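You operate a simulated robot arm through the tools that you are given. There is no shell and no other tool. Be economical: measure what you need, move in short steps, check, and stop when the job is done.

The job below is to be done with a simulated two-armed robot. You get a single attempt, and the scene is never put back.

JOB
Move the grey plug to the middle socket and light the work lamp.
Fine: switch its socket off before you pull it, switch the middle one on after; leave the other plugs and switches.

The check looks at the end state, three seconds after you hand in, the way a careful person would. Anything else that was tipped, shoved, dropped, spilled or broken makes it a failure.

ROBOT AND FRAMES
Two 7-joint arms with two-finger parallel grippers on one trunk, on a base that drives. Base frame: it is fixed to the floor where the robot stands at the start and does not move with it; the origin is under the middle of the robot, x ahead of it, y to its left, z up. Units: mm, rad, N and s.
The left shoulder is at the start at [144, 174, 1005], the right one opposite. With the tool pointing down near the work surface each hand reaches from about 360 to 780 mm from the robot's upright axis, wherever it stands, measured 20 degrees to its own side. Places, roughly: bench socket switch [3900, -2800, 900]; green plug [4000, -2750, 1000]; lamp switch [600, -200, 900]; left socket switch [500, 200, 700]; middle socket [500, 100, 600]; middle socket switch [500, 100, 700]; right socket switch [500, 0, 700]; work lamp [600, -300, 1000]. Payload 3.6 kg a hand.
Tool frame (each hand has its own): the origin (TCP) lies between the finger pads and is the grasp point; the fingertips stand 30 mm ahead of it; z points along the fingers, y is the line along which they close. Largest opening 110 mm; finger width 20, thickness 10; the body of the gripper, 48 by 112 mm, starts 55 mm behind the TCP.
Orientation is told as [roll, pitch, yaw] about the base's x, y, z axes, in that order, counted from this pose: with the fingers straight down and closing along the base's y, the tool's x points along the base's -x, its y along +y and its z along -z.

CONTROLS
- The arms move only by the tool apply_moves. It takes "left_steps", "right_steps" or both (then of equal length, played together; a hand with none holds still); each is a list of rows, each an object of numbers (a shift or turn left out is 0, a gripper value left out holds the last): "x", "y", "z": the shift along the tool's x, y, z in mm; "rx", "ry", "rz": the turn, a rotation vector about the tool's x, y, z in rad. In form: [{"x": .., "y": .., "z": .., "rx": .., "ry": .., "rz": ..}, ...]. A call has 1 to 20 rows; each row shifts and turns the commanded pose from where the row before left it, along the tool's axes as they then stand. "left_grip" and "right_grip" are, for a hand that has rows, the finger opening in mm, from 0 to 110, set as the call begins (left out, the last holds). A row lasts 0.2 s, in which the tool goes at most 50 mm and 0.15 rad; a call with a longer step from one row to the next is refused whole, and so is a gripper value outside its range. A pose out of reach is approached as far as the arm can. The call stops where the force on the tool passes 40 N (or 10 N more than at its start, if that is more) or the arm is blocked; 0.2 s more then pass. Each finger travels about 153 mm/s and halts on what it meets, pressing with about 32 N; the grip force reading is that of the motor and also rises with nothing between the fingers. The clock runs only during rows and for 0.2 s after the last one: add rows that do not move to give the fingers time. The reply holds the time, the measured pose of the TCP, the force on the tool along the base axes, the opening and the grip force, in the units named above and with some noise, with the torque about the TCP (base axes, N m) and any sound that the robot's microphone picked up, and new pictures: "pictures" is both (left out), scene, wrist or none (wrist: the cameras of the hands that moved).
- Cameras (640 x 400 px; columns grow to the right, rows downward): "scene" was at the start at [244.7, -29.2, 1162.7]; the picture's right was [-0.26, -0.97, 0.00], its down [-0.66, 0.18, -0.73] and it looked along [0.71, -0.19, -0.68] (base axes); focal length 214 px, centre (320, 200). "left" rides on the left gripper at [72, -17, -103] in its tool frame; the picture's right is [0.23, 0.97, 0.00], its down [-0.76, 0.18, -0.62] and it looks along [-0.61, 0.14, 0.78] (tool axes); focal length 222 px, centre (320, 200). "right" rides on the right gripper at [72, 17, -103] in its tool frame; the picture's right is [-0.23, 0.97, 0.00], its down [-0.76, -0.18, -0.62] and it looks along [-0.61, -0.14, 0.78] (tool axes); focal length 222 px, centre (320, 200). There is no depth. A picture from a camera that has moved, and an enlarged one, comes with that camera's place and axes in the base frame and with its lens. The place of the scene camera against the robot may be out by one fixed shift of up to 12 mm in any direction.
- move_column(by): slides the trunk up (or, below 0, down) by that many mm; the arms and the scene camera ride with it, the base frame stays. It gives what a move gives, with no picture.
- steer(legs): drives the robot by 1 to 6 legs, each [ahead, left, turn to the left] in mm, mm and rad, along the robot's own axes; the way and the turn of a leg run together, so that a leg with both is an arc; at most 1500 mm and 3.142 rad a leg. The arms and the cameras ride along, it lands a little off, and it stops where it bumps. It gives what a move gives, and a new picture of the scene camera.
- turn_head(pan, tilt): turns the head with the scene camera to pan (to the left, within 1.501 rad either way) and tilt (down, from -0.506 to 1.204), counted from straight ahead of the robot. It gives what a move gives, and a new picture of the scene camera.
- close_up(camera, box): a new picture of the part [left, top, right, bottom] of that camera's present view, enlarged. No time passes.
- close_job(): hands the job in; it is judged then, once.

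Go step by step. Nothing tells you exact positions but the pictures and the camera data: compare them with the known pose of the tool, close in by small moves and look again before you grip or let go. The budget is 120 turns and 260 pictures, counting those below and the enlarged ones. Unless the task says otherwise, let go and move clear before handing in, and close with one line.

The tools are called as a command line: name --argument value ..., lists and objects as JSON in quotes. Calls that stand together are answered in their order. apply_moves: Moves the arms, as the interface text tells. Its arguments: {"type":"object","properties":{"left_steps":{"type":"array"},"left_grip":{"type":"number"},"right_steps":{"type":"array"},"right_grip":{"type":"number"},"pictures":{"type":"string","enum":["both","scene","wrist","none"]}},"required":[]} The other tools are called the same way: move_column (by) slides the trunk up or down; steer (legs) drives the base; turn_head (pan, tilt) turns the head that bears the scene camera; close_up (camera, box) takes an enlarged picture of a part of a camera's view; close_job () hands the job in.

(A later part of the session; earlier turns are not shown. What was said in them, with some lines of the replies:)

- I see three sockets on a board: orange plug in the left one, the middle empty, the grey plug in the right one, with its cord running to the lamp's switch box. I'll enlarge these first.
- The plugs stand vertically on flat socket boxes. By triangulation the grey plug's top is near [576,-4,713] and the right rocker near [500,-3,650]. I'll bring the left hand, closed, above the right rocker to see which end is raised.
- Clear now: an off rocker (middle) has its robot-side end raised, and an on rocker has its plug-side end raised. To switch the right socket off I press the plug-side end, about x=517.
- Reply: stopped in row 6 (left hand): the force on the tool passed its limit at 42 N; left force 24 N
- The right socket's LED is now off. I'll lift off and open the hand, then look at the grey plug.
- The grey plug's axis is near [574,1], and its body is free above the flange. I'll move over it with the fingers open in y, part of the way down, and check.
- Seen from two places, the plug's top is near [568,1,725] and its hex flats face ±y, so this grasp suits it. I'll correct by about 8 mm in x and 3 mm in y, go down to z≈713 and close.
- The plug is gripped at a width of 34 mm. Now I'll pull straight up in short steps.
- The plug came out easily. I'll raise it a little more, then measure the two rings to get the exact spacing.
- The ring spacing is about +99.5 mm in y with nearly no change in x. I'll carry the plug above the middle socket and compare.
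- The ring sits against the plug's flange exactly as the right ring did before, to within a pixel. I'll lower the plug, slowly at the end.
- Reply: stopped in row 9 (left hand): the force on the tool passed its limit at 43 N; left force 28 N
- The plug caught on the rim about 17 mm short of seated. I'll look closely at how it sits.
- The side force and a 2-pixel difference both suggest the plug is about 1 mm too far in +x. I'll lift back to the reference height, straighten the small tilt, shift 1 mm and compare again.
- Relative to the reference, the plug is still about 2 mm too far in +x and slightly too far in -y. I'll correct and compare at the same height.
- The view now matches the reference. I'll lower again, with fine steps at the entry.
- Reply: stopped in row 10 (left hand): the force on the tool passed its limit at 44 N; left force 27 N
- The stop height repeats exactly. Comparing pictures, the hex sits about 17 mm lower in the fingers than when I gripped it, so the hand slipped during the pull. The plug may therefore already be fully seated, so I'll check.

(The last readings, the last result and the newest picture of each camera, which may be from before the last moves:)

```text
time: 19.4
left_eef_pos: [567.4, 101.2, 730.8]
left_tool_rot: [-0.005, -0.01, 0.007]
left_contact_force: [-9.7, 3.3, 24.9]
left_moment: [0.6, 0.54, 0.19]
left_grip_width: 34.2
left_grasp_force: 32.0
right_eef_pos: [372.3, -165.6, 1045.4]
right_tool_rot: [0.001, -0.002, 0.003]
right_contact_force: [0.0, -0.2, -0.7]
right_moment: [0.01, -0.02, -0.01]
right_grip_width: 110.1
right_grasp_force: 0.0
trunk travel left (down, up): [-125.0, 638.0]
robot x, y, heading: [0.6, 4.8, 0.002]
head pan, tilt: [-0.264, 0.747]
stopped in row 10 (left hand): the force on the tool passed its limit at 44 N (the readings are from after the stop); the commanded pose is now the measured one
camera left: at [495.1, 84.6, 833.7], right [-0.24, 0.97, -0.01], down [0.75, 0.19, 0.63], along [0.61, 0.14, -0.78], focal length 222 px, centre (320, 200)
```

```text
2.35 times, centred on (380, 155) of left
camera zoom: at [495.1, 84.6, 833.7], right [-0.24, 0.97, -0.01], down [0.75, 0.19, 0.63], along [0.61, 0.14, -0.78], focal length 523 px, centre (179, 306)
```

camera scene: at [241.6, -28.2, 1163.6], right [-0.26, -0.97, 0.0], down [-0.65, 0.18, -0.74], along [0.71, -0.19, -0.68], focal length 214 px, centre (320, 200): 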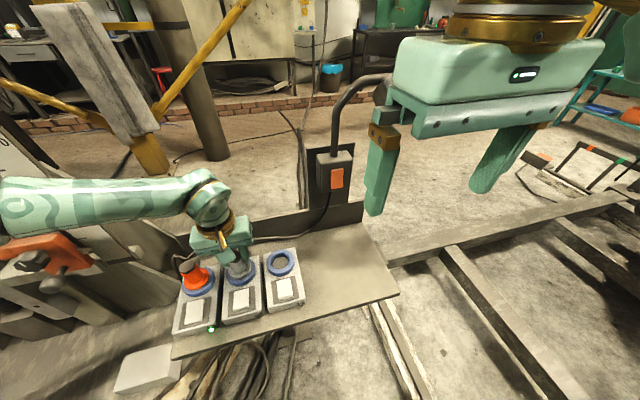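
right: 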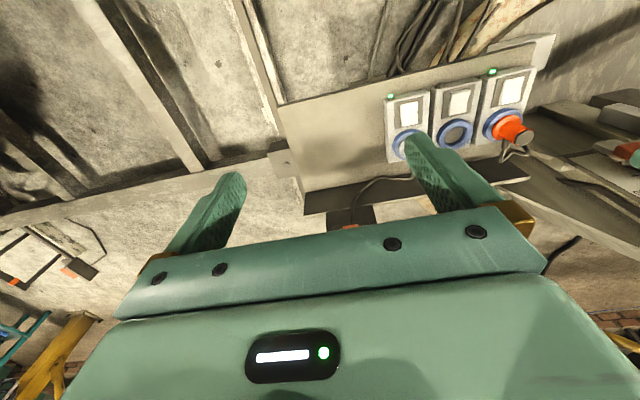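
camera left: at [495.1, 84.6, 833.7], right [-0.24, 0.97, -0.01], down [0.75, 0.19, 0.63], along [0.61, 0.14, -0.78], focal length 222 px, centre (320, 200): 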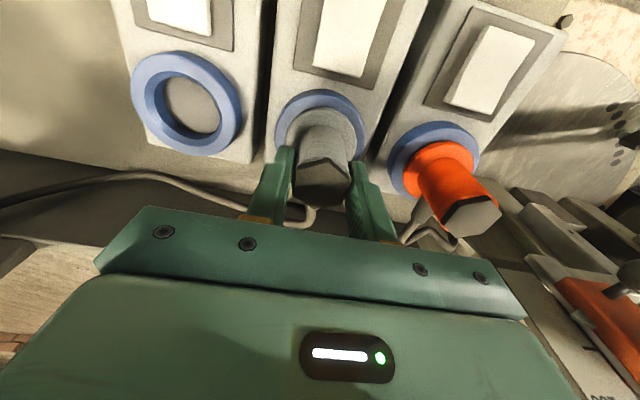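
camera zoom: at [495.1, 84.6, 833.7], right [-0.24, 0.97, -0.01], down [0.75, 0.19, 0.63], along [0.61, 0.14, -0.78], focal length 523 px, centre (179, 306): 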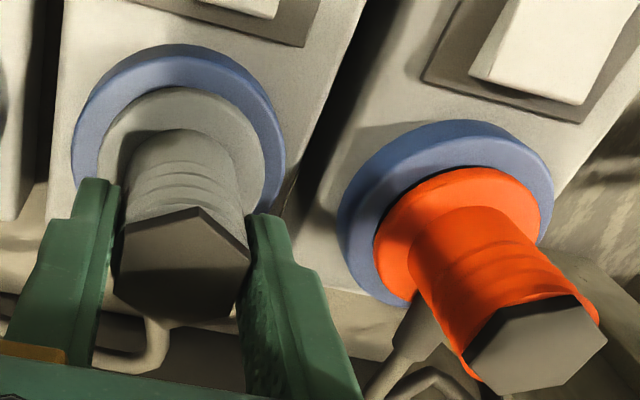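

Its seating against the ring matches the orange plug and the grey plug's original picture, so it looks seated. I'll release, rise and check.

apply_moves --left_steps '[{}, {}, {}, {}]' --left_grip 70 --pictures "none"

apply_moves --left_steps '[{"z": -15}, {"z": -30}, {"z": -40}, {"x": 40}, {"x": 40}, {"x": 40}, {}]'

close_up --camera "left" --box '[200, 80, 440, 230]'

close_up --camera "scene" --box '[150, 220, 350, 345]'

```text
time: 20.4
left_eef_pos: [570.5, 101.3, 728.8]
left_tool_rot: [-0.003, -0.008, 0.007]
left_contact_force: [0.2, 0.2, 0.3]
left_moment: [-0.02, 0.0, 0.0]
left_grip_width: 70.1
left_grasp_force: 0.0
right_eef_pos: [376.2, -165.8, 1045.8]
right_tool_rot: [0.0, 0.002, 0.004]
right_contact_force: [0.5, -0.1, -0.2]
right_moment: [-0.02, -0.03, -0.04]
right_grip_width: 110.2
right_grasp_force: 0.0
trunk travel left (down, up): [-125.0, 638.0]
robot x, y, heading: [2.1, -0.0, 0.001]
head pan, tilt: [-0.264, 0.747]
```

```text
time: 22.0
left_eef_pos: [448.8, 102.4, 812.1]
left_tool_rot: [-0.003, -0.01, 0.008]
left_contact_force: [0.3, -0.3, 0.0]
left_moment: [-0.02, -0.04, 0.01]
left_grip_width: 70.2
left_grasp_force: 0.0
right_eef_pos: [376.1, -166.8, 1044.9]
right_tool_rot: [-0.001, 0.003, 0.003]
right_contact_force: [0.0, -0.1, -0.5]
right_moment: [0.01, 0.02, -0.02]
right_grip_width: 109.9
right_grasp_force: 0.0
trunk travel left (down, up): [-125.0, 638.0]
robot x, y, heading: [2.0, 0.6, 0.001]
head pan, tilt: [-0.264, 0.747]
camera scene: at [244.7, -28.3, 1162.7], right [-0.26, -0.97, 0.0], down [-0.66, 0.18, -0.73], along [0.71, -0.19, -0.68], focal length 214 px, centre (320, 200)
camera left: at [376.3, 85.2, 914.3], right [-0.23, 0.97, -0.01], down [0.76, 0.18, 0.63], along [0.61, 0.14, -0.78], focal length 222 px, centre (320, 200)
```

scene: 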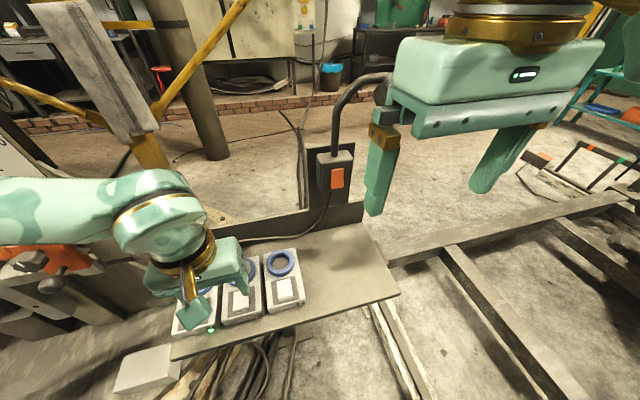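
left: 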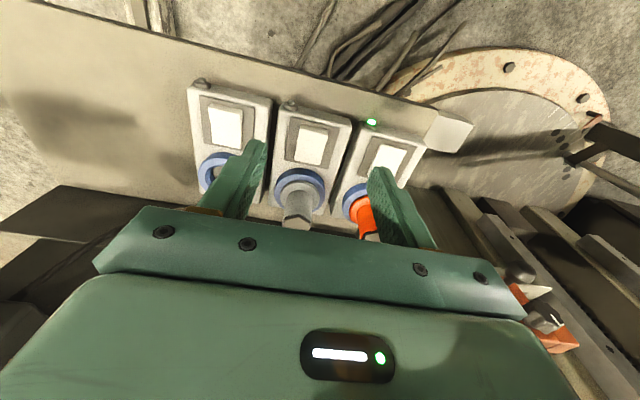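

```text
2.67 times, centred on (320, 155) of left
camera zoom: at [376.3, 85.2, 914.3], right [-0.23, 0.97, -0.01], down [0.76, 0.18, 0.63], along [0.61, 0.14, -0.78], focal length 592 px, centre (320, 320)
```

zoom: 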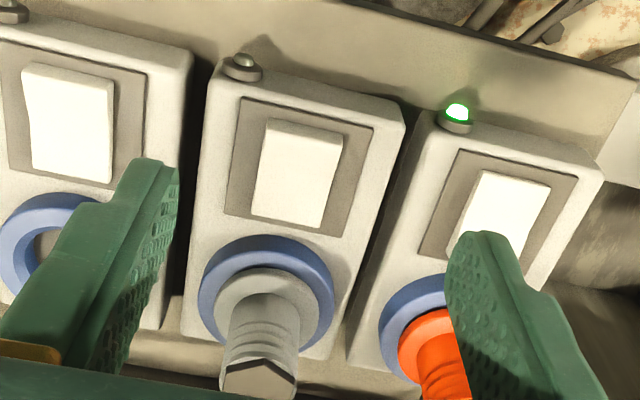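

```text
3.20 times, centred on (250, 282) of scene
camera zoom: at [244.7, -28.3, 1162.7], right [-0.26, -0.97, 0.0], down [-0.66, 0.18, -0.73], along [0.71, -0.19, -0.68], focal length 686 px, centre (544, -64)
```

zoom: 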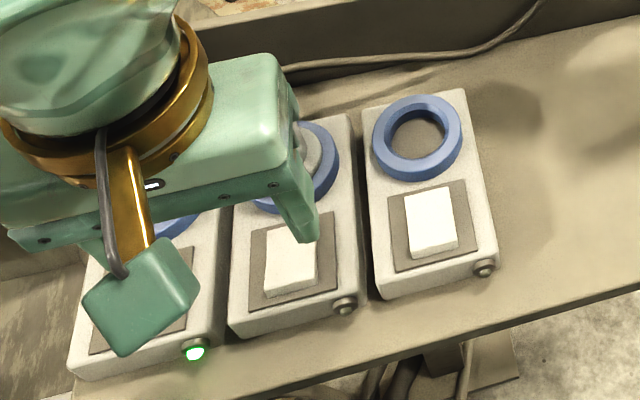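

The plug stands seated in the middle socket. The middle rocker spans about x 468–512 at y≈101, and its raised robot-side end is the one to press, at x≈477. I'll close the fingers and go above it.

apply_moves --left_steps '[{"x": -14, "y": -1}, {"x": -14}, {}, {}, {"z": 40}, {"z": 44}, {}]' --left_grip 0 --pictures "wrist"

close_up --camera "left" --box '[240, 40, 440, 200]'

```text
time: 23.6
left_eef_pos: [476.0, 99.0, 727.6]
left_tool_rot: [-0.002, -0.009, 0.005]
left_contact_force: [-0.4, -0.5, -0.4]
left_moment: [-0.02, 0.02, 0.0]
left_grip_width: 0.0
left_grasp_force: 32.2
right_eef_pos: [377.0, -166.9, 1045.3]
right_tool_rot: [0.0, 0.001, 0.005]
right_contact_force: [-0.4, 0.6, -0.2]
right_moment: [-0.01, 0.0, 0.01]
right_grip_width: 109.9
right_grasp_force: 0.0
trunk travel left (down, up): [-125.0, 638.0]
robot x, y, heading: [-1.8, -4.7, 0.003]
head pan, tilt: [-0.264, 0.747]
camera left: at [404.6, 82.4, 830.1], right [-0.23, 0.97, -0.01], down [0.76, 0.18, 0.63], along [0.61, 0.14, -0.78], focal length 222 px, centre (320, 200)
```

left: 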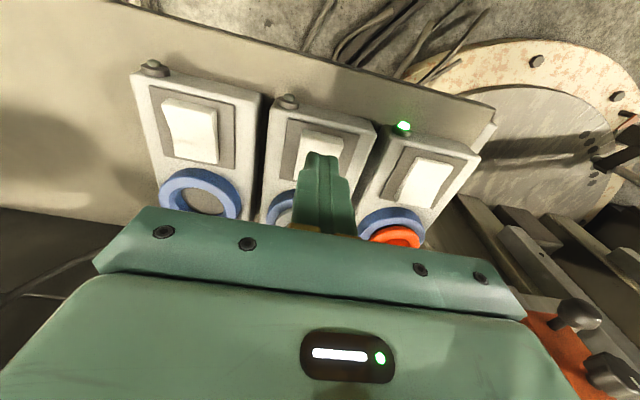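

```text
2.50 times, centred on (340, 120) of left
camera zoom: at [404.6, 82.4, 830.1], right [-0.23, 0.97, -0.01], down [0.76, 0.18, 0.63], along [0.61, 0.14, -0.78], focal length 555 px, centre (270, 400)
```

zoom: 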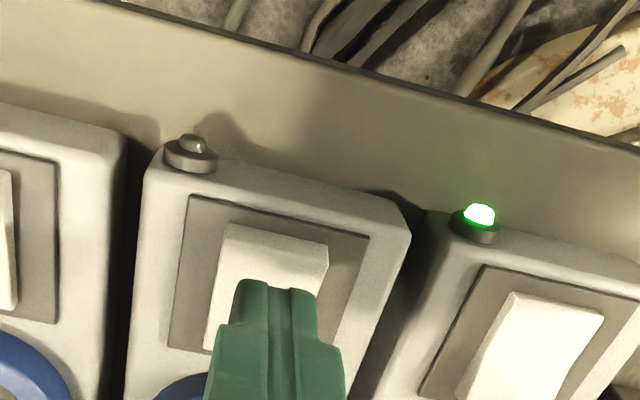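

apply_moves --left_steps '[{"z": 10}, {"z": 10}, {"z": 4}, {"z": 4}, {"z": 4}, {"z": 3}, {"z": 3}, {"z": 2}]' --pictures "both"

```text
time: 25.2
left_eef_pos: [478.0, 100.8, 693.7]
left_tool_rot: [-0.006, -0.017, 0.006]
left_contact_force: [-8.7, 5.9, 26.3]
left_moment: [0.17, 0.01, 0.05]
left_grip_width: 0.0
left_grasp_force: 31.9
right_eef_pos: [374.0, -165.5, 1046.1]
right_tool_rot: [0.0, -0.003, 0.004]
right_contact_force: [-0.6, 0.5, 0.0]
right_moment: [0.02, -0.03, -0.01]
right_grip_width: 109.8
right_grasp_force: 0.0
trunk travel left (down, up): [-125.0, 638.0]
robot x, y, heading: [0.8, 2.8, 0.006]
head pan, tilt: [-0.264, 0.747]
stopped in row 8 (left hand): the force on the tool passed its limit at 43 N (the readings are from after the stop); the commanded pose is now the measured one
camera scene: at [241.8, -27.4, 1163.6], right [-0.26, -0.97, 0.0], down [-0.66, 0.17, -0.74], along [0.71, -0.19, -0.68], focal length 214 px, centre (320, 200)
camera left: at [404.5, 83.0, 796.9], right [-0.23, 0.97, -0.01], down [0.75, 0.19, 0.63], along [0.62, 0.14, -0.77], focal length 222 px, centre (320, 200)
```

scene: 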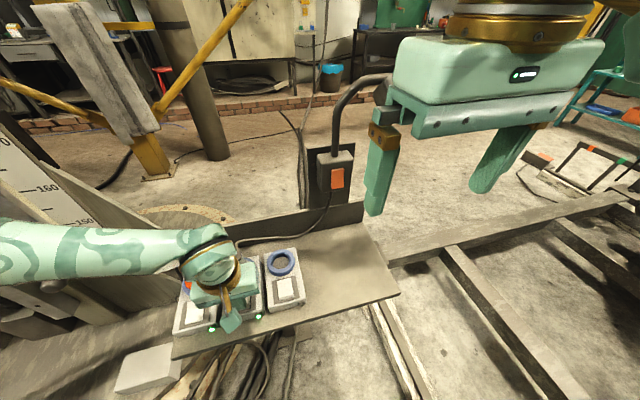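
left: 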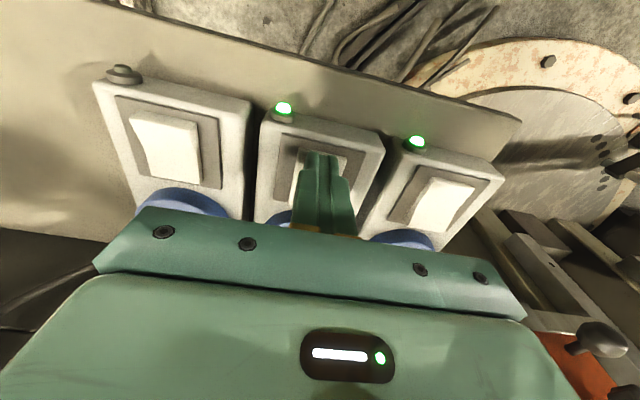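

The middle LED is green. I'll lift the left hand away to its side, move the right hand aside too, and then look at the lamp.

apply_moves --left_steps '[{"z": -15}, {"z": -45}, {"z": -45}, {"z": -45, "y": 20}, {"z": -45, "y": 30}, {"z": -45, "y": 30}, {"z": -45}]' --pictures "none"

turn_head --pan -0.35 --tilt 0.35

```text
refused: row 5 steps farther than a row can; nothing moved
```

```text
time: 26.1
left_eef_pos: [477.1, 99.8, 695.2]
left_tool_rot: [-0.005, -0.018, 0.006]
left_contact_force: [-10.6, 9.8, 42.0]
left_moment: [0.3, -0.17, 0.15]
left_grip_width: 0.0
left_grasp_force: 31.7
right_eef_pos: [372.1, -165.3, 1046.1]
right_tool_rot: [0.0, -0.004, 0.002]
right_contact_force: [0.0, 0.0, -0.9]
right_moment: [0.01, -0.01, 0.03]
right_grip_width: 109.9
right_grasp_force: 0.0
trunk travel left (down, up): [-125.0, 638.0]
robot x, y, heading: [0.8, -1.6, -0.0]
head pan, tilt: [-0.351, 0.351]
camera scene: at [247.7, -38.0, 1199.2], right [-0.34, -0.94, 0.0], down [-0.32, 0.12, -0.94], along [0.88, -0.32, -0.34], focal length 214 px, centre (320, 200)
```

scene: 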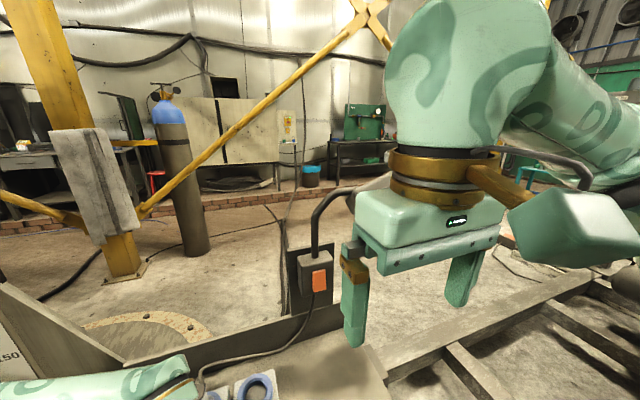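

apply_moves --left_steps '[{"z": -15}, {"z": -45}, {"z": -45}, {"z": -40, "y": 20}, {"z": -40, "y": 25}, {"z": -40, "y": 25}]' --right_steps '[{"y": -35}, {"y": -35}, {"y": -35}, {"y": -35}, {"y": -35}, {"y": -35}]' --right_grip 0

```text
time: 27.5
left_eef_pos: [473.3, 172.0, 918.2]
left_tool_rot: [-0.004, -0.012, 0.005]
left_contact_force: [0.5, 0.0, -0.5]
left_moment: [-0.03, 0.02, 0.04]
left_grip_width: 0.0
left_grasp_force: 31.6
right_eef_pos: [372.2, -306.2, 1022.9]
right_tool_rot: [0.0, 0.001, 0.0]
right_contact_force: [0.0, 0.4, -1.0]
right_moment: [0.01, 0.01, -0.03]
right_grip_width: 0.0
right_grasp_force: 32.1
right hand out of reach, approached as far as the arm can: row 4, 5, 6
trunk travel left (down, up): [-125.0, 638.0]
robot x, y, heading: [-5.2, 1.9, 0.004]
head pan, tilt: [-0.351, 0.351]
camera scene: at [251.0, -38.0, 1198.3], right [-0.34, -0.94, 0.0], down [-0.32, 0.12, -0.94], along [0.88, -0.32, -0.34], focal length 214 px, centre (320, 200)
camera right: at [300.2, -287.8, 1125.9], right [0.23, 0.97, 0.0], down [0.76, -0.18, 0.62], along [0.61, -0.14, -0.78], focal length 222 px, centre (320, 200)
camera left: at [400.8, 155.2, 1020.1], right [-0.23, 0.97, -0.01], down [0.75, 0.19, 0.63], along [0.62, 0.14, -0.77], focal length 222 px, centre (320, 200)
```

scene: 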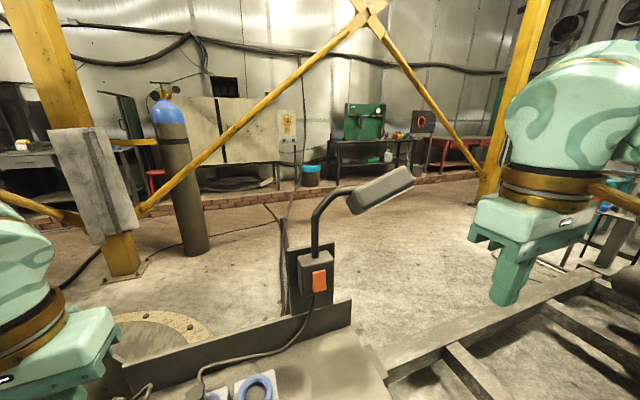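
right: 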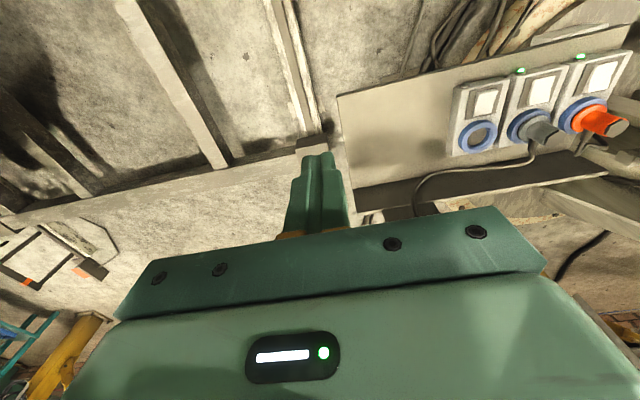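
left: 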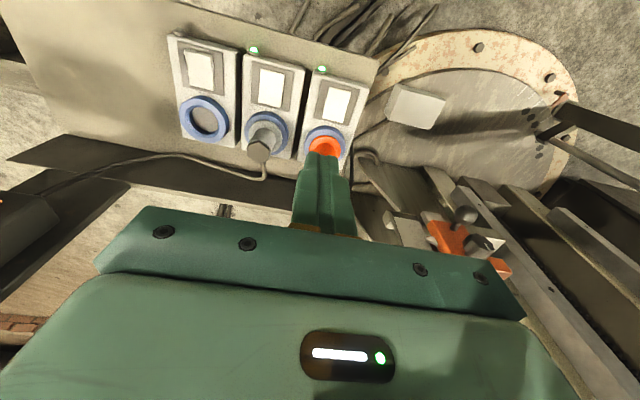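

close_up --camera "scene" --box '[270, 150, 430, 310]'

close_up --camera "scene" --box '[290, 240, 350, 300]'

```text
2.50 times, centred on (350, 230) of scene
camera zoom: at [251.0, -38.0, 1198.3], right [-0.34, -0.94, 0.0], down [-0.32, 0.12, -0.94], along [0.88, -0.32, -0.34], focal length 536 px, centre (245, 125)
```

zoom: 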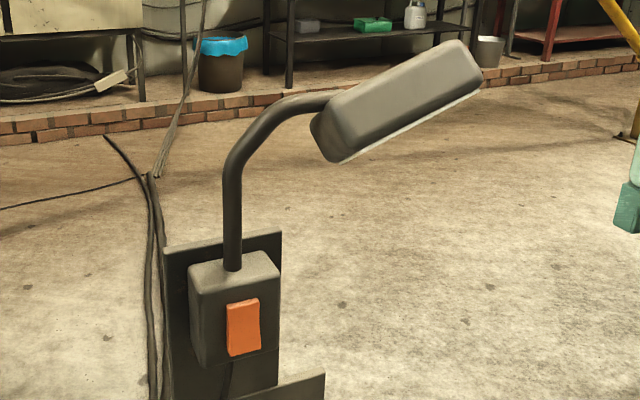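

```text
6.67 times, centred on (320, 270) of scene
camera zoom: at [251.0, -38.0, 1198.3], right [-0.34, -0.94, 0.0], down [-0.32, 0.12, -0.94], along [0.88, -0.32, -0.34], focal length 1430 px, centre (320, -267)
```

zoom: 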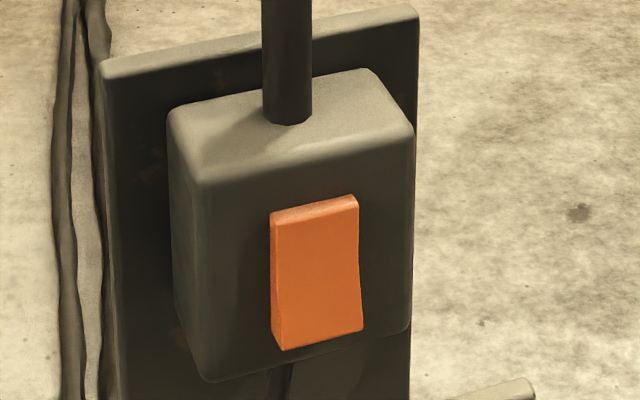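

The lamp looks dark and its rocker seems to have its lower end raised; I place the rocker near [643,-179,848], facing the robot. I'll bring the right hand in front of it, then pitch it to point forward, which also lets its camera see the lamp from below.

apply_moves --right_steps '[{"y": 35, "x": -10}, {"y": 35, "x": -20, "z": 15}, {"y": 30, "x": -20, "z": 30}, {"x": -20, "z": 40, "y": 20}, {"z": 40}]' --pictures "scene"

```text
time: 28.7
left_eef_pos: [473.9, 170.9, 916.6]
left_tool_rot: [-0.004, -0.012, 0.007]
left_contact_force: [-0.1, -0.1, -0.4]
left_moment: [-0.01, -0.03, -0.02]
left_grip_width: 0.3
left_grasp_force: 31.5
right_eef_pos: [442.6, -185.5, 898.7]
right_tool_rot: [0.002, 0.001, 0.003]
right_contact_force: [-0.1, 0.3, -0.3]
right_moment: [-0.01, 0.02, -0.02]
right_grip_width: 0.0
right_grasp_force: 32.1
trunk travel left (down, up): [-125.0, 638.0]
robot x, y, heading: [-0.7, 1.9, 0.003]
head pan, tilt: [-0.351, 0.351]
camera scene: at [252.0, -38.6, 1198.0], right [-0.34, -0.94, 0.0], down [-0.32, 0.12, -0.94], along [0.88, -0.32, -0.34], focal length 214 px, centre (320, 200)
```

scene: 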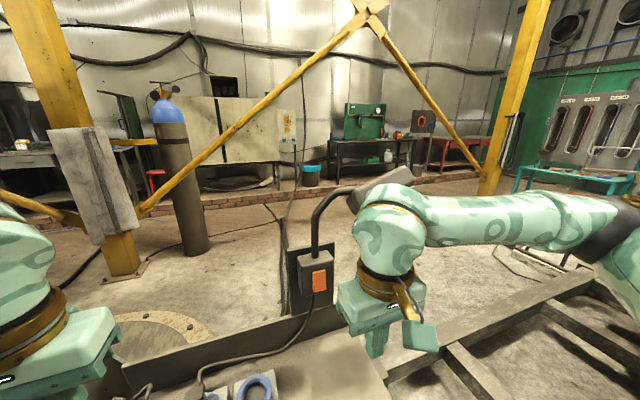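

apply_moves --right_steps '[{"ry": -0.14}, {"ry": -0.14}, {"ry": -0.14}, {"ry": -0.14}, {"ry": -0.14}, {"ry": -0.14}]'

```text
time: 30.1
left_eef_pos: [474.0, 171.8, 915.8]
left_tool_rot: [-0.007, -0.012, 0.007]
left_contact_force: [0.3, -0.2, -0.1]
left_moment: [0.0, -0.02, 0.03]
left_grip_width: 0.0
left_grasp_force: 32.5
right_eef_pos: [513.9, -163.3, 914.1]
right_tool_rot: [0.0, -0.839, 0.003]
right_contact_force: [-0.4, 1.1, -0.2]
right_moment: [0.0, 0.01, 0.03]
right_grip_width: 0.0
right_grasp_force: 32.0
right hand out of reach, approached as far as the arm can: row 3, 4, 5, 6
trunk travel left (down, up): [-125.0, 638.0]
robot x, y, heading: [0.4, 0.3, 0.007]
head pan, tilt: [-0.351, 0.351]
camera scene: at [252.0, -38.1, 1198.0], right [-0.34, -0.94, 0.0], down [-0.32, 0.12, -0.94], along [0.88, -0.32, -0.34], focal length 214 px, centre (320, 200)
camera right: at [388.0, -145.9, 929.5], right [0.15, 0.97, 0.17], down [0.05, -0.18, 0.98], along [0.99, -0.14, -0.07], focal length 222 px, centre (320, 200)
```

scene: 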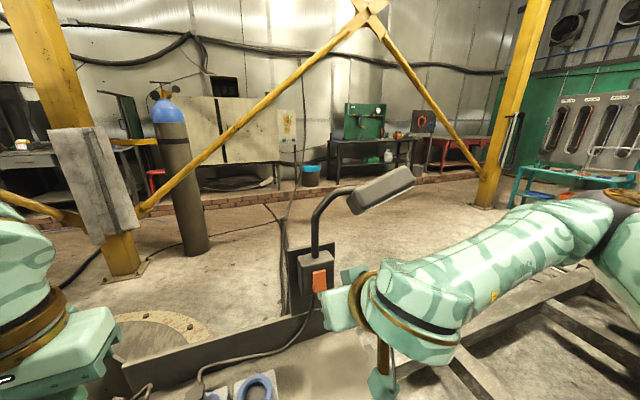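
right: 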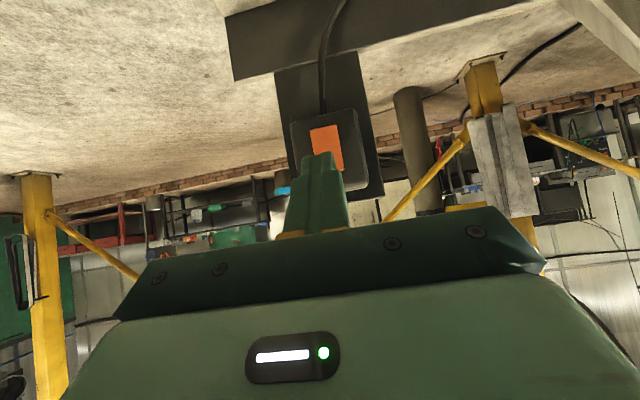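

The reach is too cramped for a horizontal hand, so I'll drive back 160 mm to give the arm room, then finish the pitch.

steer --legs '[[-160, 0, 0]]'

apply_moves --right_steps '[{"ry": -0.14}, {"ry": -0.14}, {"ry": -0.14}, {"ry": -0.14}, {}]'

```text
time: 31.3
left_eef_pos: [378.7, 164.4, 946.6]
left_tool_rot: [-0.002, -0.084, 0.101]
left_contact_force: [-0.3, -0.6, 1.4]
left_moment: [0.08, 0.02, -0.01]
left_grip_width: 0.0
left_grasp_force: 32.8
right_eef_pos: [484.3, -177.0, 957.6]
right_tool_rot: [0.061, -0.916, -0.056]
right_contact_force: [-1.3, 0.1, 0.5]
right_moment: [-0.02, -0.1, -0.01]
right_grip_width: 0.0
right_grasp_force: 31.6
trunk travel left (down, up): [-125.0, 638.0]
robot x, y, heading: [-25.5, -45.1, 0.097]
head pan, tilt: [-0.351, 0.351]
stopped in leg 1: the robot was blocked; the commanded pose is now the measured one
camera scene: at [220.4, -63.9, 1202.4], right [-0.25, -0.97, -0.01], down [-0.32, 0.09, -0.94], along [0.91, -0.23, -0.33], focal length 214 px, centre (320, 200)
```

scene: 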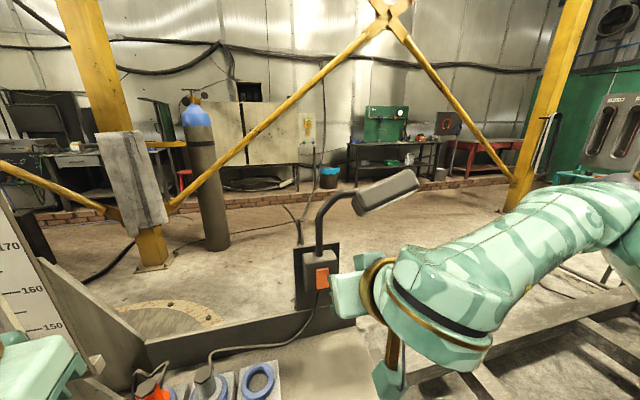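

```text
time: 32.5
left_eef_pos: [399.2, 169.1, 932.8]
left_tool_rot: [-0.002, -0.058, 0.106]
left_contact_force: [0.7, -0.2, -0.7]
left_moment: [0.01, 0.01, -0.03]
left_grip_width: 0.1
left_grasp_force: 32.3
right_eef_pos: [498.8, -102.7, 910.0]
right_tool_rot: [0.109, -1.386, -0.109]
right_contact_force: [-0.4, 0.0, 0.2]
right_moment: [-0.02, -0.01, 0.04]
right_grip_width: 0.1
right_grasp_force: 31.6
right hand out of reach, approached as far as the arm can: row 1, 2, 3, 4
trunk travel left (down, up): [-125.0, 638.0]
robot x, y, heading: [-16.8, -48.0, 0.102]
head pan, tilt: [-0.351, 0.351]
camera scene: at [235.1, -59.1, 1198.1], right [-0.25, -0.97, 0.0], down [-0.33, 0.08, -0.94], along [0.91, -0.23, -0.34], focal length 214 px, centre (320, 200)
camera right: at [385.2, -83.6, 857.2], right [0.04, 0.97, 0.24], down [-0.47, -0.19, 0.86], along [0.88, -0.15, 0.45], focal length 222 px, centre (320, 200)
```

scene: 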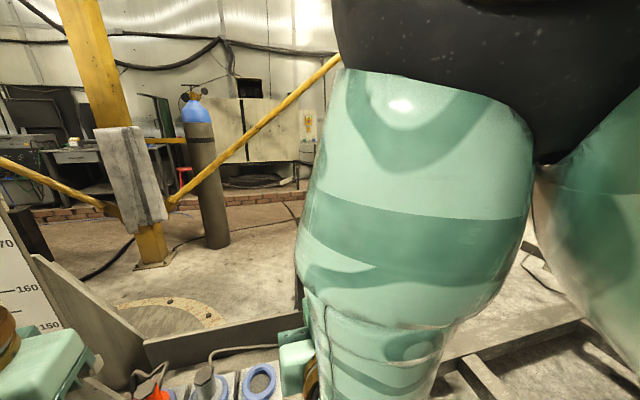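
right: 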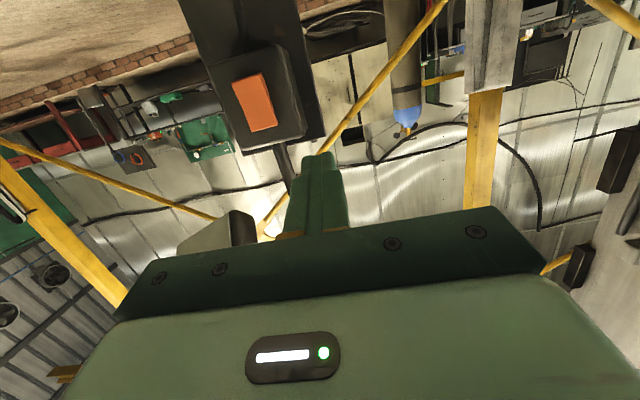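

The base was blocked almost at once. I'll look at the lamp through the right wrist camera, and to the left for whatever I bumped.

close_up --camera "right" --box '[160, 60, 330, 250]'

turn_head --pan 1.5 --tilt 0.9

```text
2.11 times, centred on (245, 155) of right
camera zoom: at [385.2, -83.6, 857.2], right [0.04, 0.97, 0.24], down [-0.47, -0.19, 0.86], along [0.88, -0.15, 0.45], focal length 468 px, centre (478, 295)
```

zoom: 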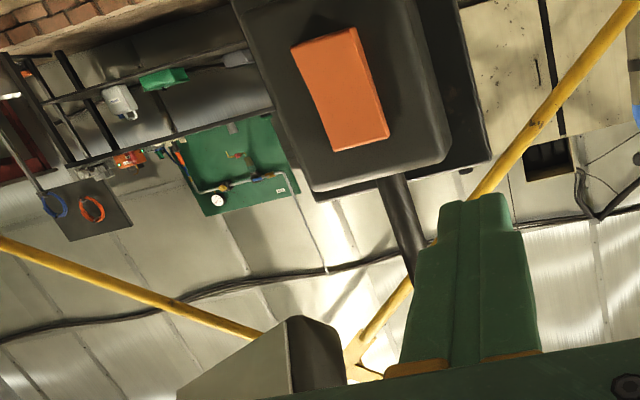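

```text
time: 34.3
left_eef_pos: [400.7, 169.9, 934.1]
left_tool_rot: [-0.003, -0.058, 0.106]
left_contact_force: [0.6, 0.6, 0.0]
left_moment: [-0.02, -0.02, -0.01]
left_grip_width: 0.0
left_grasp_force: 31.7
right_eef_pos: [499.4, -103.7, 906.6]
right_tool_rot: [0.1, -1.376, -0.099]
right_contact_force: [-0.5, 0.1, 0.4]
right_moment: [-0.02, 0.0, -0.03]
right_grip_width: 0.0
right_grasp_force: 31.7
trunk travel left (down, up): [-125.0, 638.0]
robot x, y, heading: [-18.8, -44.0, 0.105]
head pan, tilt: [1.499, 0.901]
camera scene: at [234.0, -50.8, 1180.9], right [-0.16, -0.99, 0.0], down [-0.51, 0.08, -0.86], along [0.85, -0.14, -0.51], focal length 214 px, centre (320, 200)
```

scene: 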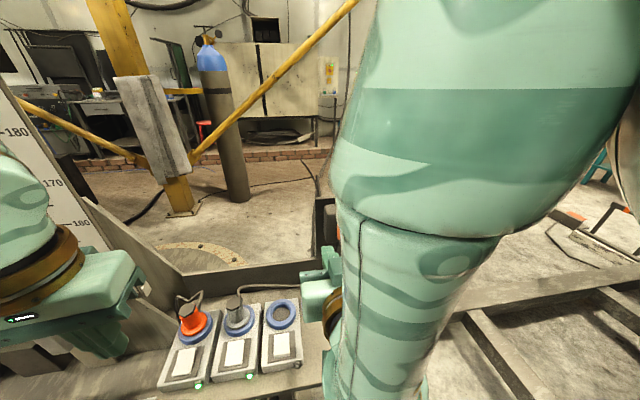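

The lamp is unlit from below too. The right arm's elbow has swung in front of the head and is blocking it, so I'll bring the arm back to a more natural pose and return the head.

turn_head --pan -0.2 --tilt 0.7

apply_moves --right_steps '[{"ry": 0.14}, {"ry": 0.14}, {"ry": 0.14}, {"ry": 0.14}, {}]'

```text
time: 36.0
left_eef_pos: [399.8, 168.5, 934.2]
left_tool_rot: [-0.004, -0.058, 0.106]
left_contact_force: [0.1, 0.7, -1.0]
left_moment: [0.02, -0.01, 0.01]
left_grip_width: 0.0
left_grasp_force: 31.5
right_eef_pos: [498.9, -102.4, 906.5]
right_tool_rot: [0.108, -1.377, -0.108]
right_contact_force: [-0.6, -0.7, 0.7]
right_moment: [-0.01, 0.01, -0.04]
right_grip_width: 0.0
right_grasp_force: 31.9
trunk travel left (down, up): [-125.0, 638.0]
robot x, y, heading: [-13.5, -45.6, 0.101]
head pan, tilt: [-0.201, 0.7]
camera scene: at [233.9, -51.0, 1180.7], right [-0.17, -0.99, 0.0], down [-0.51, 0.09, -0.86], along [0.85, -0.14, -0.51], focal length 214 px, centre (320, 200)
```

scene: 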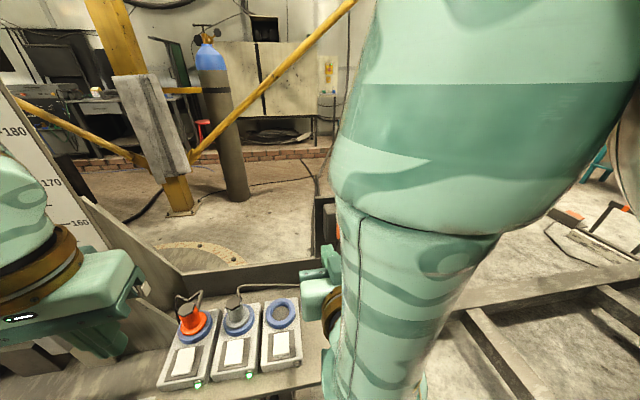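

```text
time: 37.2
left_eef_pos: [399.7, 169.3, 932.4]
left_tool_rot: [-0.004, -0.057, 0.107]
left_contact_force: [-0.2, 0.2, -0.5]
left_moment: [0.02, -0.02, 0.03]
left_grip_width: 0.1
left_grasp_force: 31.6
right_eef_pos: [504.0, -100.3, 908.3]
right_tool_rot: [0.039, -0.839, 0.001]
right_contact_force: [-0.3, -0.4, 0.4]
right_moment: [0.01, 0.01, 0.01]
right_grip_width: 0.3
right_grasp_force: 32.5
right hand out of reach, approached as far as the arm can: row 1
trunk travel left (down, up): [-125.0, 638.0]
robot x, y, heading: [-21.5, -43.3, 0.102]
head pan, tilt: [-0.201, 0.7]
camera scene: at [229.6, -44.6, 1166.7], right [-0.1, -0.99, 0.0], down [-0.64, 0.06, -0.76], along [0.76, -0.08, -0.64], focal length 214 px, centre (320, 200)
camera right: at [378.5, -86.4, 923.8], right [0.12, 0.97, 0.19], down [0.05, -0.2, 0.98], along [0.99, -0.11, -0.07], focal length 222 px, centre (320, 200)
```

scene: 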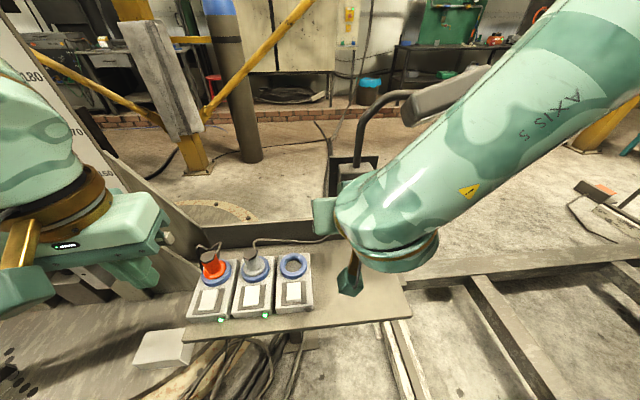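
right: 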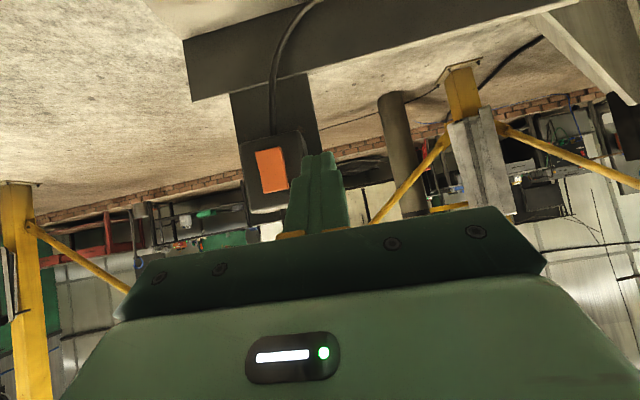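

Everything there is intact and both LEDs are green. Three wrist views place the lamp rocker at about [616,-160,860]. I'll approach with this 48° tilt, aiming at the raised lower end and stopping about 15 mm short.

apply_moves --right_steps '[{"y": -20}, {"y": -20, "x": -2, "z": 18}, {"y": -20, "x": -3, "z": 30}, {"x": -4, "z": 28}, {}]'

close_up --camera "right" --box '[240, 60, 400, 220]'

```text
time: 38.5
left_eef_pos: [400.2, 169.3, 933.9]
left_tool_rot: [-0.003, -0.059, 0.107]
left_contact_force: [1.0, 0.2, 0.2]
left_moment: [0.01, 0.0, -0.02]
left_grip_width: 0.2
left_grasp_force: 32.3
right_eef_pos: [568.4, -157.8, 863.1]
right_tool_rot: [0.038, -0.842, 0.003]
right_contact_force: [0.5, 0.7, 0.6]
right_moment: [-0.03, 0.02, 0.0]
right_grip_width: 0.2
right_grasp_force: 31.9
trunk travel left (down, up): [-125.0, 638.0]
robot x, y, heading: [-18.1, -46.9, 0.1]
head pan, tilt: [-0.201, 0.7]
camera scene: at [229.3, -44.7, 1166.8], right [-0.1, -0.99, 0.0], down [-0.64, 0.06, -0.76], along [0.76, -0.08, -0.64], focal length 214 px, centre (320, 200)
camera right: at [443.0, -143.5, 878.3], right [0.12, 0.97, 0.19], down [0.05, -0.2, 0.98], along [0.99, -0.11, -0.07], focal length 222 px, centre (320, 200)
```

scene: 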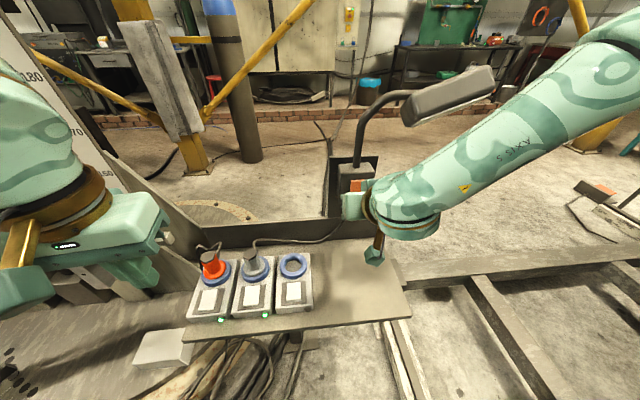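
right: 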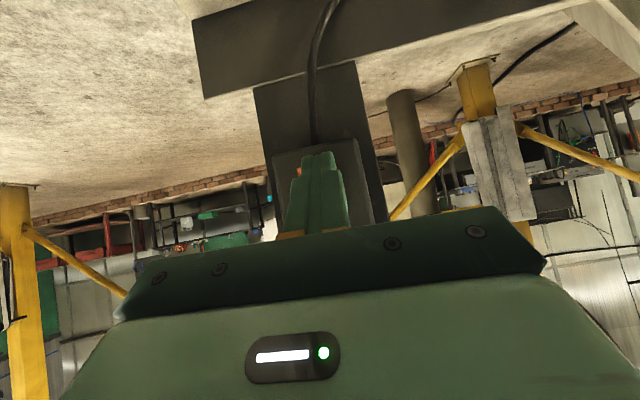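

```text
2.50 times, centred on (320, 140) of right
camera zoom: at [443.0, -143.5, 878.3], right [0.12, 0.97, 0.19], down [0.05, -0.2, 0.98], along [0.99, -0.11, -0.07], focal length 555 px, centre (320, 350)
```

zoom: 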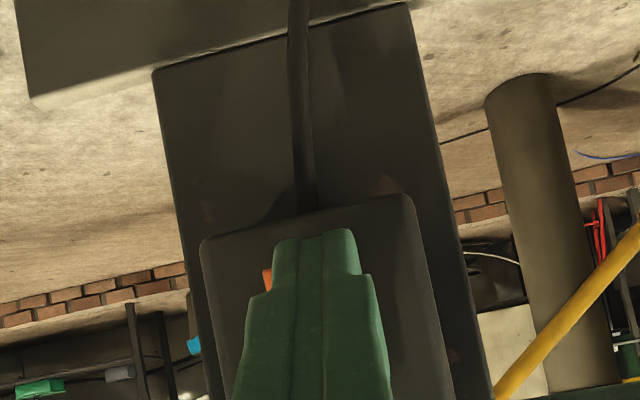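

The fingertip is at the right height for the rocker's lower end (z 836–882, y≈-158). I'll push straight along +x in small steps.

apply_moves --right_steps '[{"x": -2.0, "z": 8.0}, {"x": -2.67, "z": 2.98}, {"x": -2, "z": 2.24}, {"x": -2, "z": 2.24}, {"x": -2, "z": 2.24}, {"x": -2, "z": 2.24}, {"x": -2, "z": 2.24}, {"x": -2, "z": 2.24}]'

```text
time: 40.2
left_eef_pos: [399.3, 168.7, 934.1]
left_tool_rot: [-0.004, -0.058, 0.105]
left_contact_force: [-0.3, 0.0, -0.2]
left_moment: [0.01, 0.02, -0.01]
left_grip_width: 0.0
left_grasp_force: 32.1
right_eef_pos: [595.6, -157.2, 858.9]
right_tool_rot: [0.038, -0.838, 0.002]
right_contact_force: [-14.1, -1.3, -1.1]
right_moment: [-0.05, 0.17, -0.06]
right_grip_width: 0.0
right_grasp_force: 31.9
trunk travel left (down, up): [-125.0, 638.0]
robot x, y, heading: [-19.7, -46.8, 0.102]
head pan, tilt: [-0.201, 0.7]
camera scene: at [228.1, -44.9, 1167.0], right [-0.1, -0.99, 0.0], down [-0.64, 0.06, -0.77], along [0.76, -0.08, -0.64], focal length 214 px, centre (320, 200)
camera right: at [470.5, -142.8, 874.2], right [0.12, 0.97, 0.19], down [0.05, -0.2, 0.98], along [0.99, -0.11, -0.07], focal length 222 px, centre (320, 200)
```

scene: 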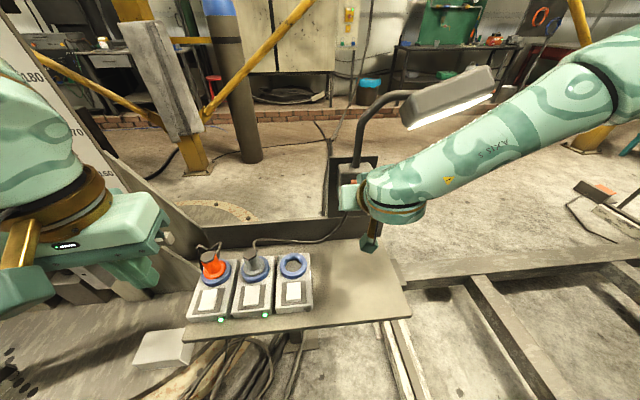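
right: 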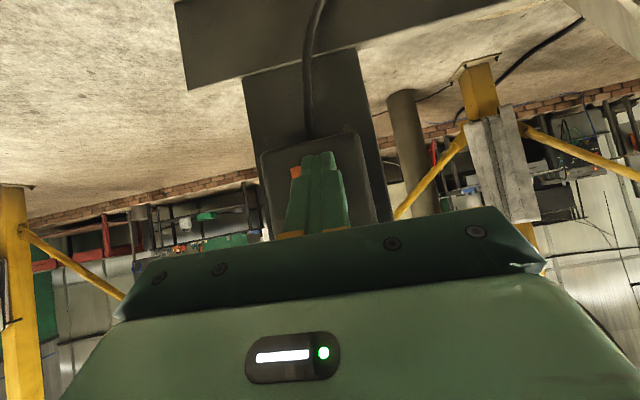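

The lamp's underside is now glowing. I'll withdraw the right hand straight back and check everything.

apply_moves --right_steps '[{"x": 13, "z": -15}, {"x": 20, "z": -23}, {"x": 20, "z": -24}, {"x": 6, "z": -35}, {}]'

close_up --camera "scene" --box '[300, 50, 500, 230]'

close_up --camera "scene" --box '[170, 220, 350, 340]'

close_up --camera "right" --box '[220, 60, 380, 220]'

```text
time: 41.5
left_eef_pos: [400.8, 168.5, 932.6]
left_tool_rot: [-0.004, -0.057, 0.107]
left_contact_force: [0.8, 0.2, -0.4]
left_moment: [0.02, 0.01, 0.0]
left_grip_width: 0.0
left_grasp_force: 31.7
right_eef_pos: [504.8, -152.0, 880.9]
right_tool_rot: [0.038, -0.839, 0.0]
right_contact_force: [0.3, 0.2, -0.4]
right_moment: [0.04, -0.01, 0.0]
right_grip_width: 0.1
right_grasp_force: 31.6
right hand out of reach, approached as far as the arm can: row 4
trunk travel left (down, up): [-125.0, 638.0]
robot x, y, heading: [-19.8, -47.1, 0.106]
head pan, tilt: [-0.201, 0.7]
camera scene: at [229.7, -44.9, 1166.6], right [-0.1, -0.99, 0.0], down [-0.64, 0.06, -0.76], along [0.76, -0.08, -0.64], focal length 214 px, centre (320, 200)
camera right: at [379.1, -137.0, 895.6], right [0.12, 0.97, 0.19], down [0.05, -0.2, 0.98], along [0.99, -0.11, -0.07], focal length 222 px, centre (320, 200)
```

scene: 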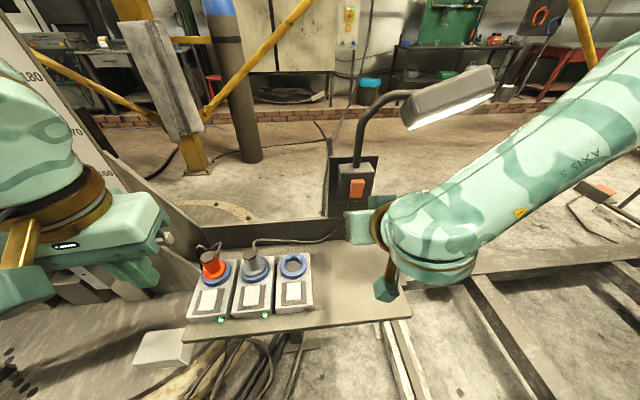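
right: 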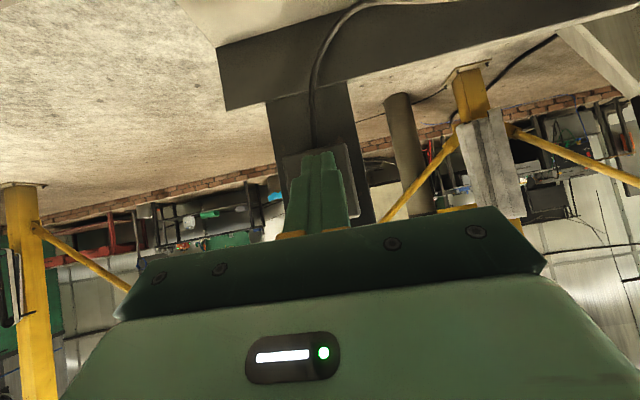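

```text
2.22 times, centred on (400, 140) of scene
camera zoom: at [229.7, -44.9, 1166.6], right [-0.1, -0.99, 0.0], down [-0.64, 0.06, -0.76], along [0.76, -0.08, -0.64], focal length 477 px, centre (142, 333)
```

zoom: 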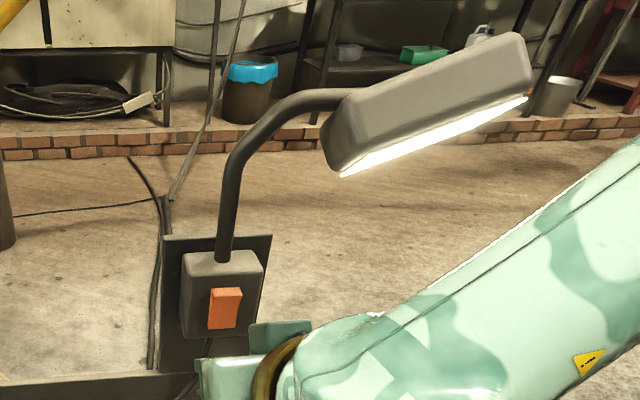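

```text
3.33 times, centred on (260, 280) of scene
camera zoom: at [229.7, -44.9, 1166.6], right [-0.1, -0.99, 0.0], down [-0.64, 0.06, -0.76], along [0.76, -0.08, -0.64], focal length 715 px, centre (520, -67)
```

zoom: 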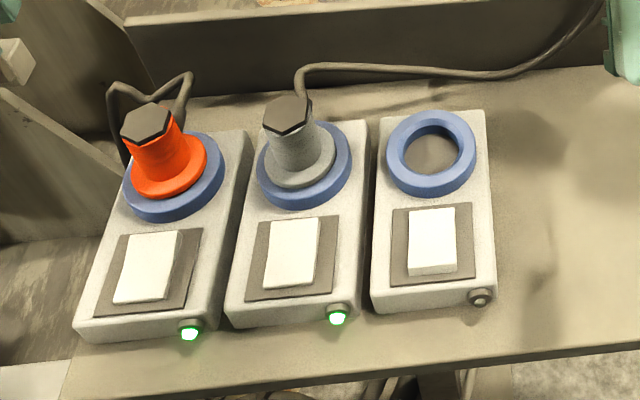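

```text
2.50 times, centred on (300, 140) of right
camera zoom: at [379.1, -137.0, 895.6], right [0.12, 0.97, 0.19], down [0.05, -0.2, 0.98], along [0.99, -0.11, -0.07], focal length 555 px, centre (370, 350)
```

zoom: 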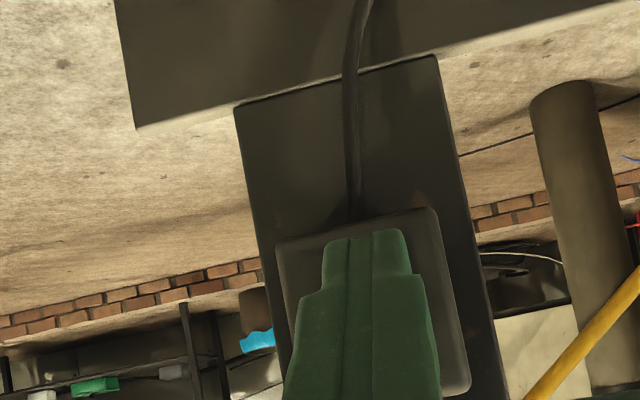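

The lamp glows, the grey plug sits in the middle socket with its LED on, the right socket is off, the orange plug is untouched and both hands are clear. I'm handing in.

close_job

```text
The job is handed in.
```

The grey plug is now in the middle socket, its old socket was switched off before I pulled it, the middle one is switched on, and the work lamp is lit. When I tried to back the robot up for more room, it was blocked after about 25 mm. I saw nothing disturbed, but I couldn't see behind it.
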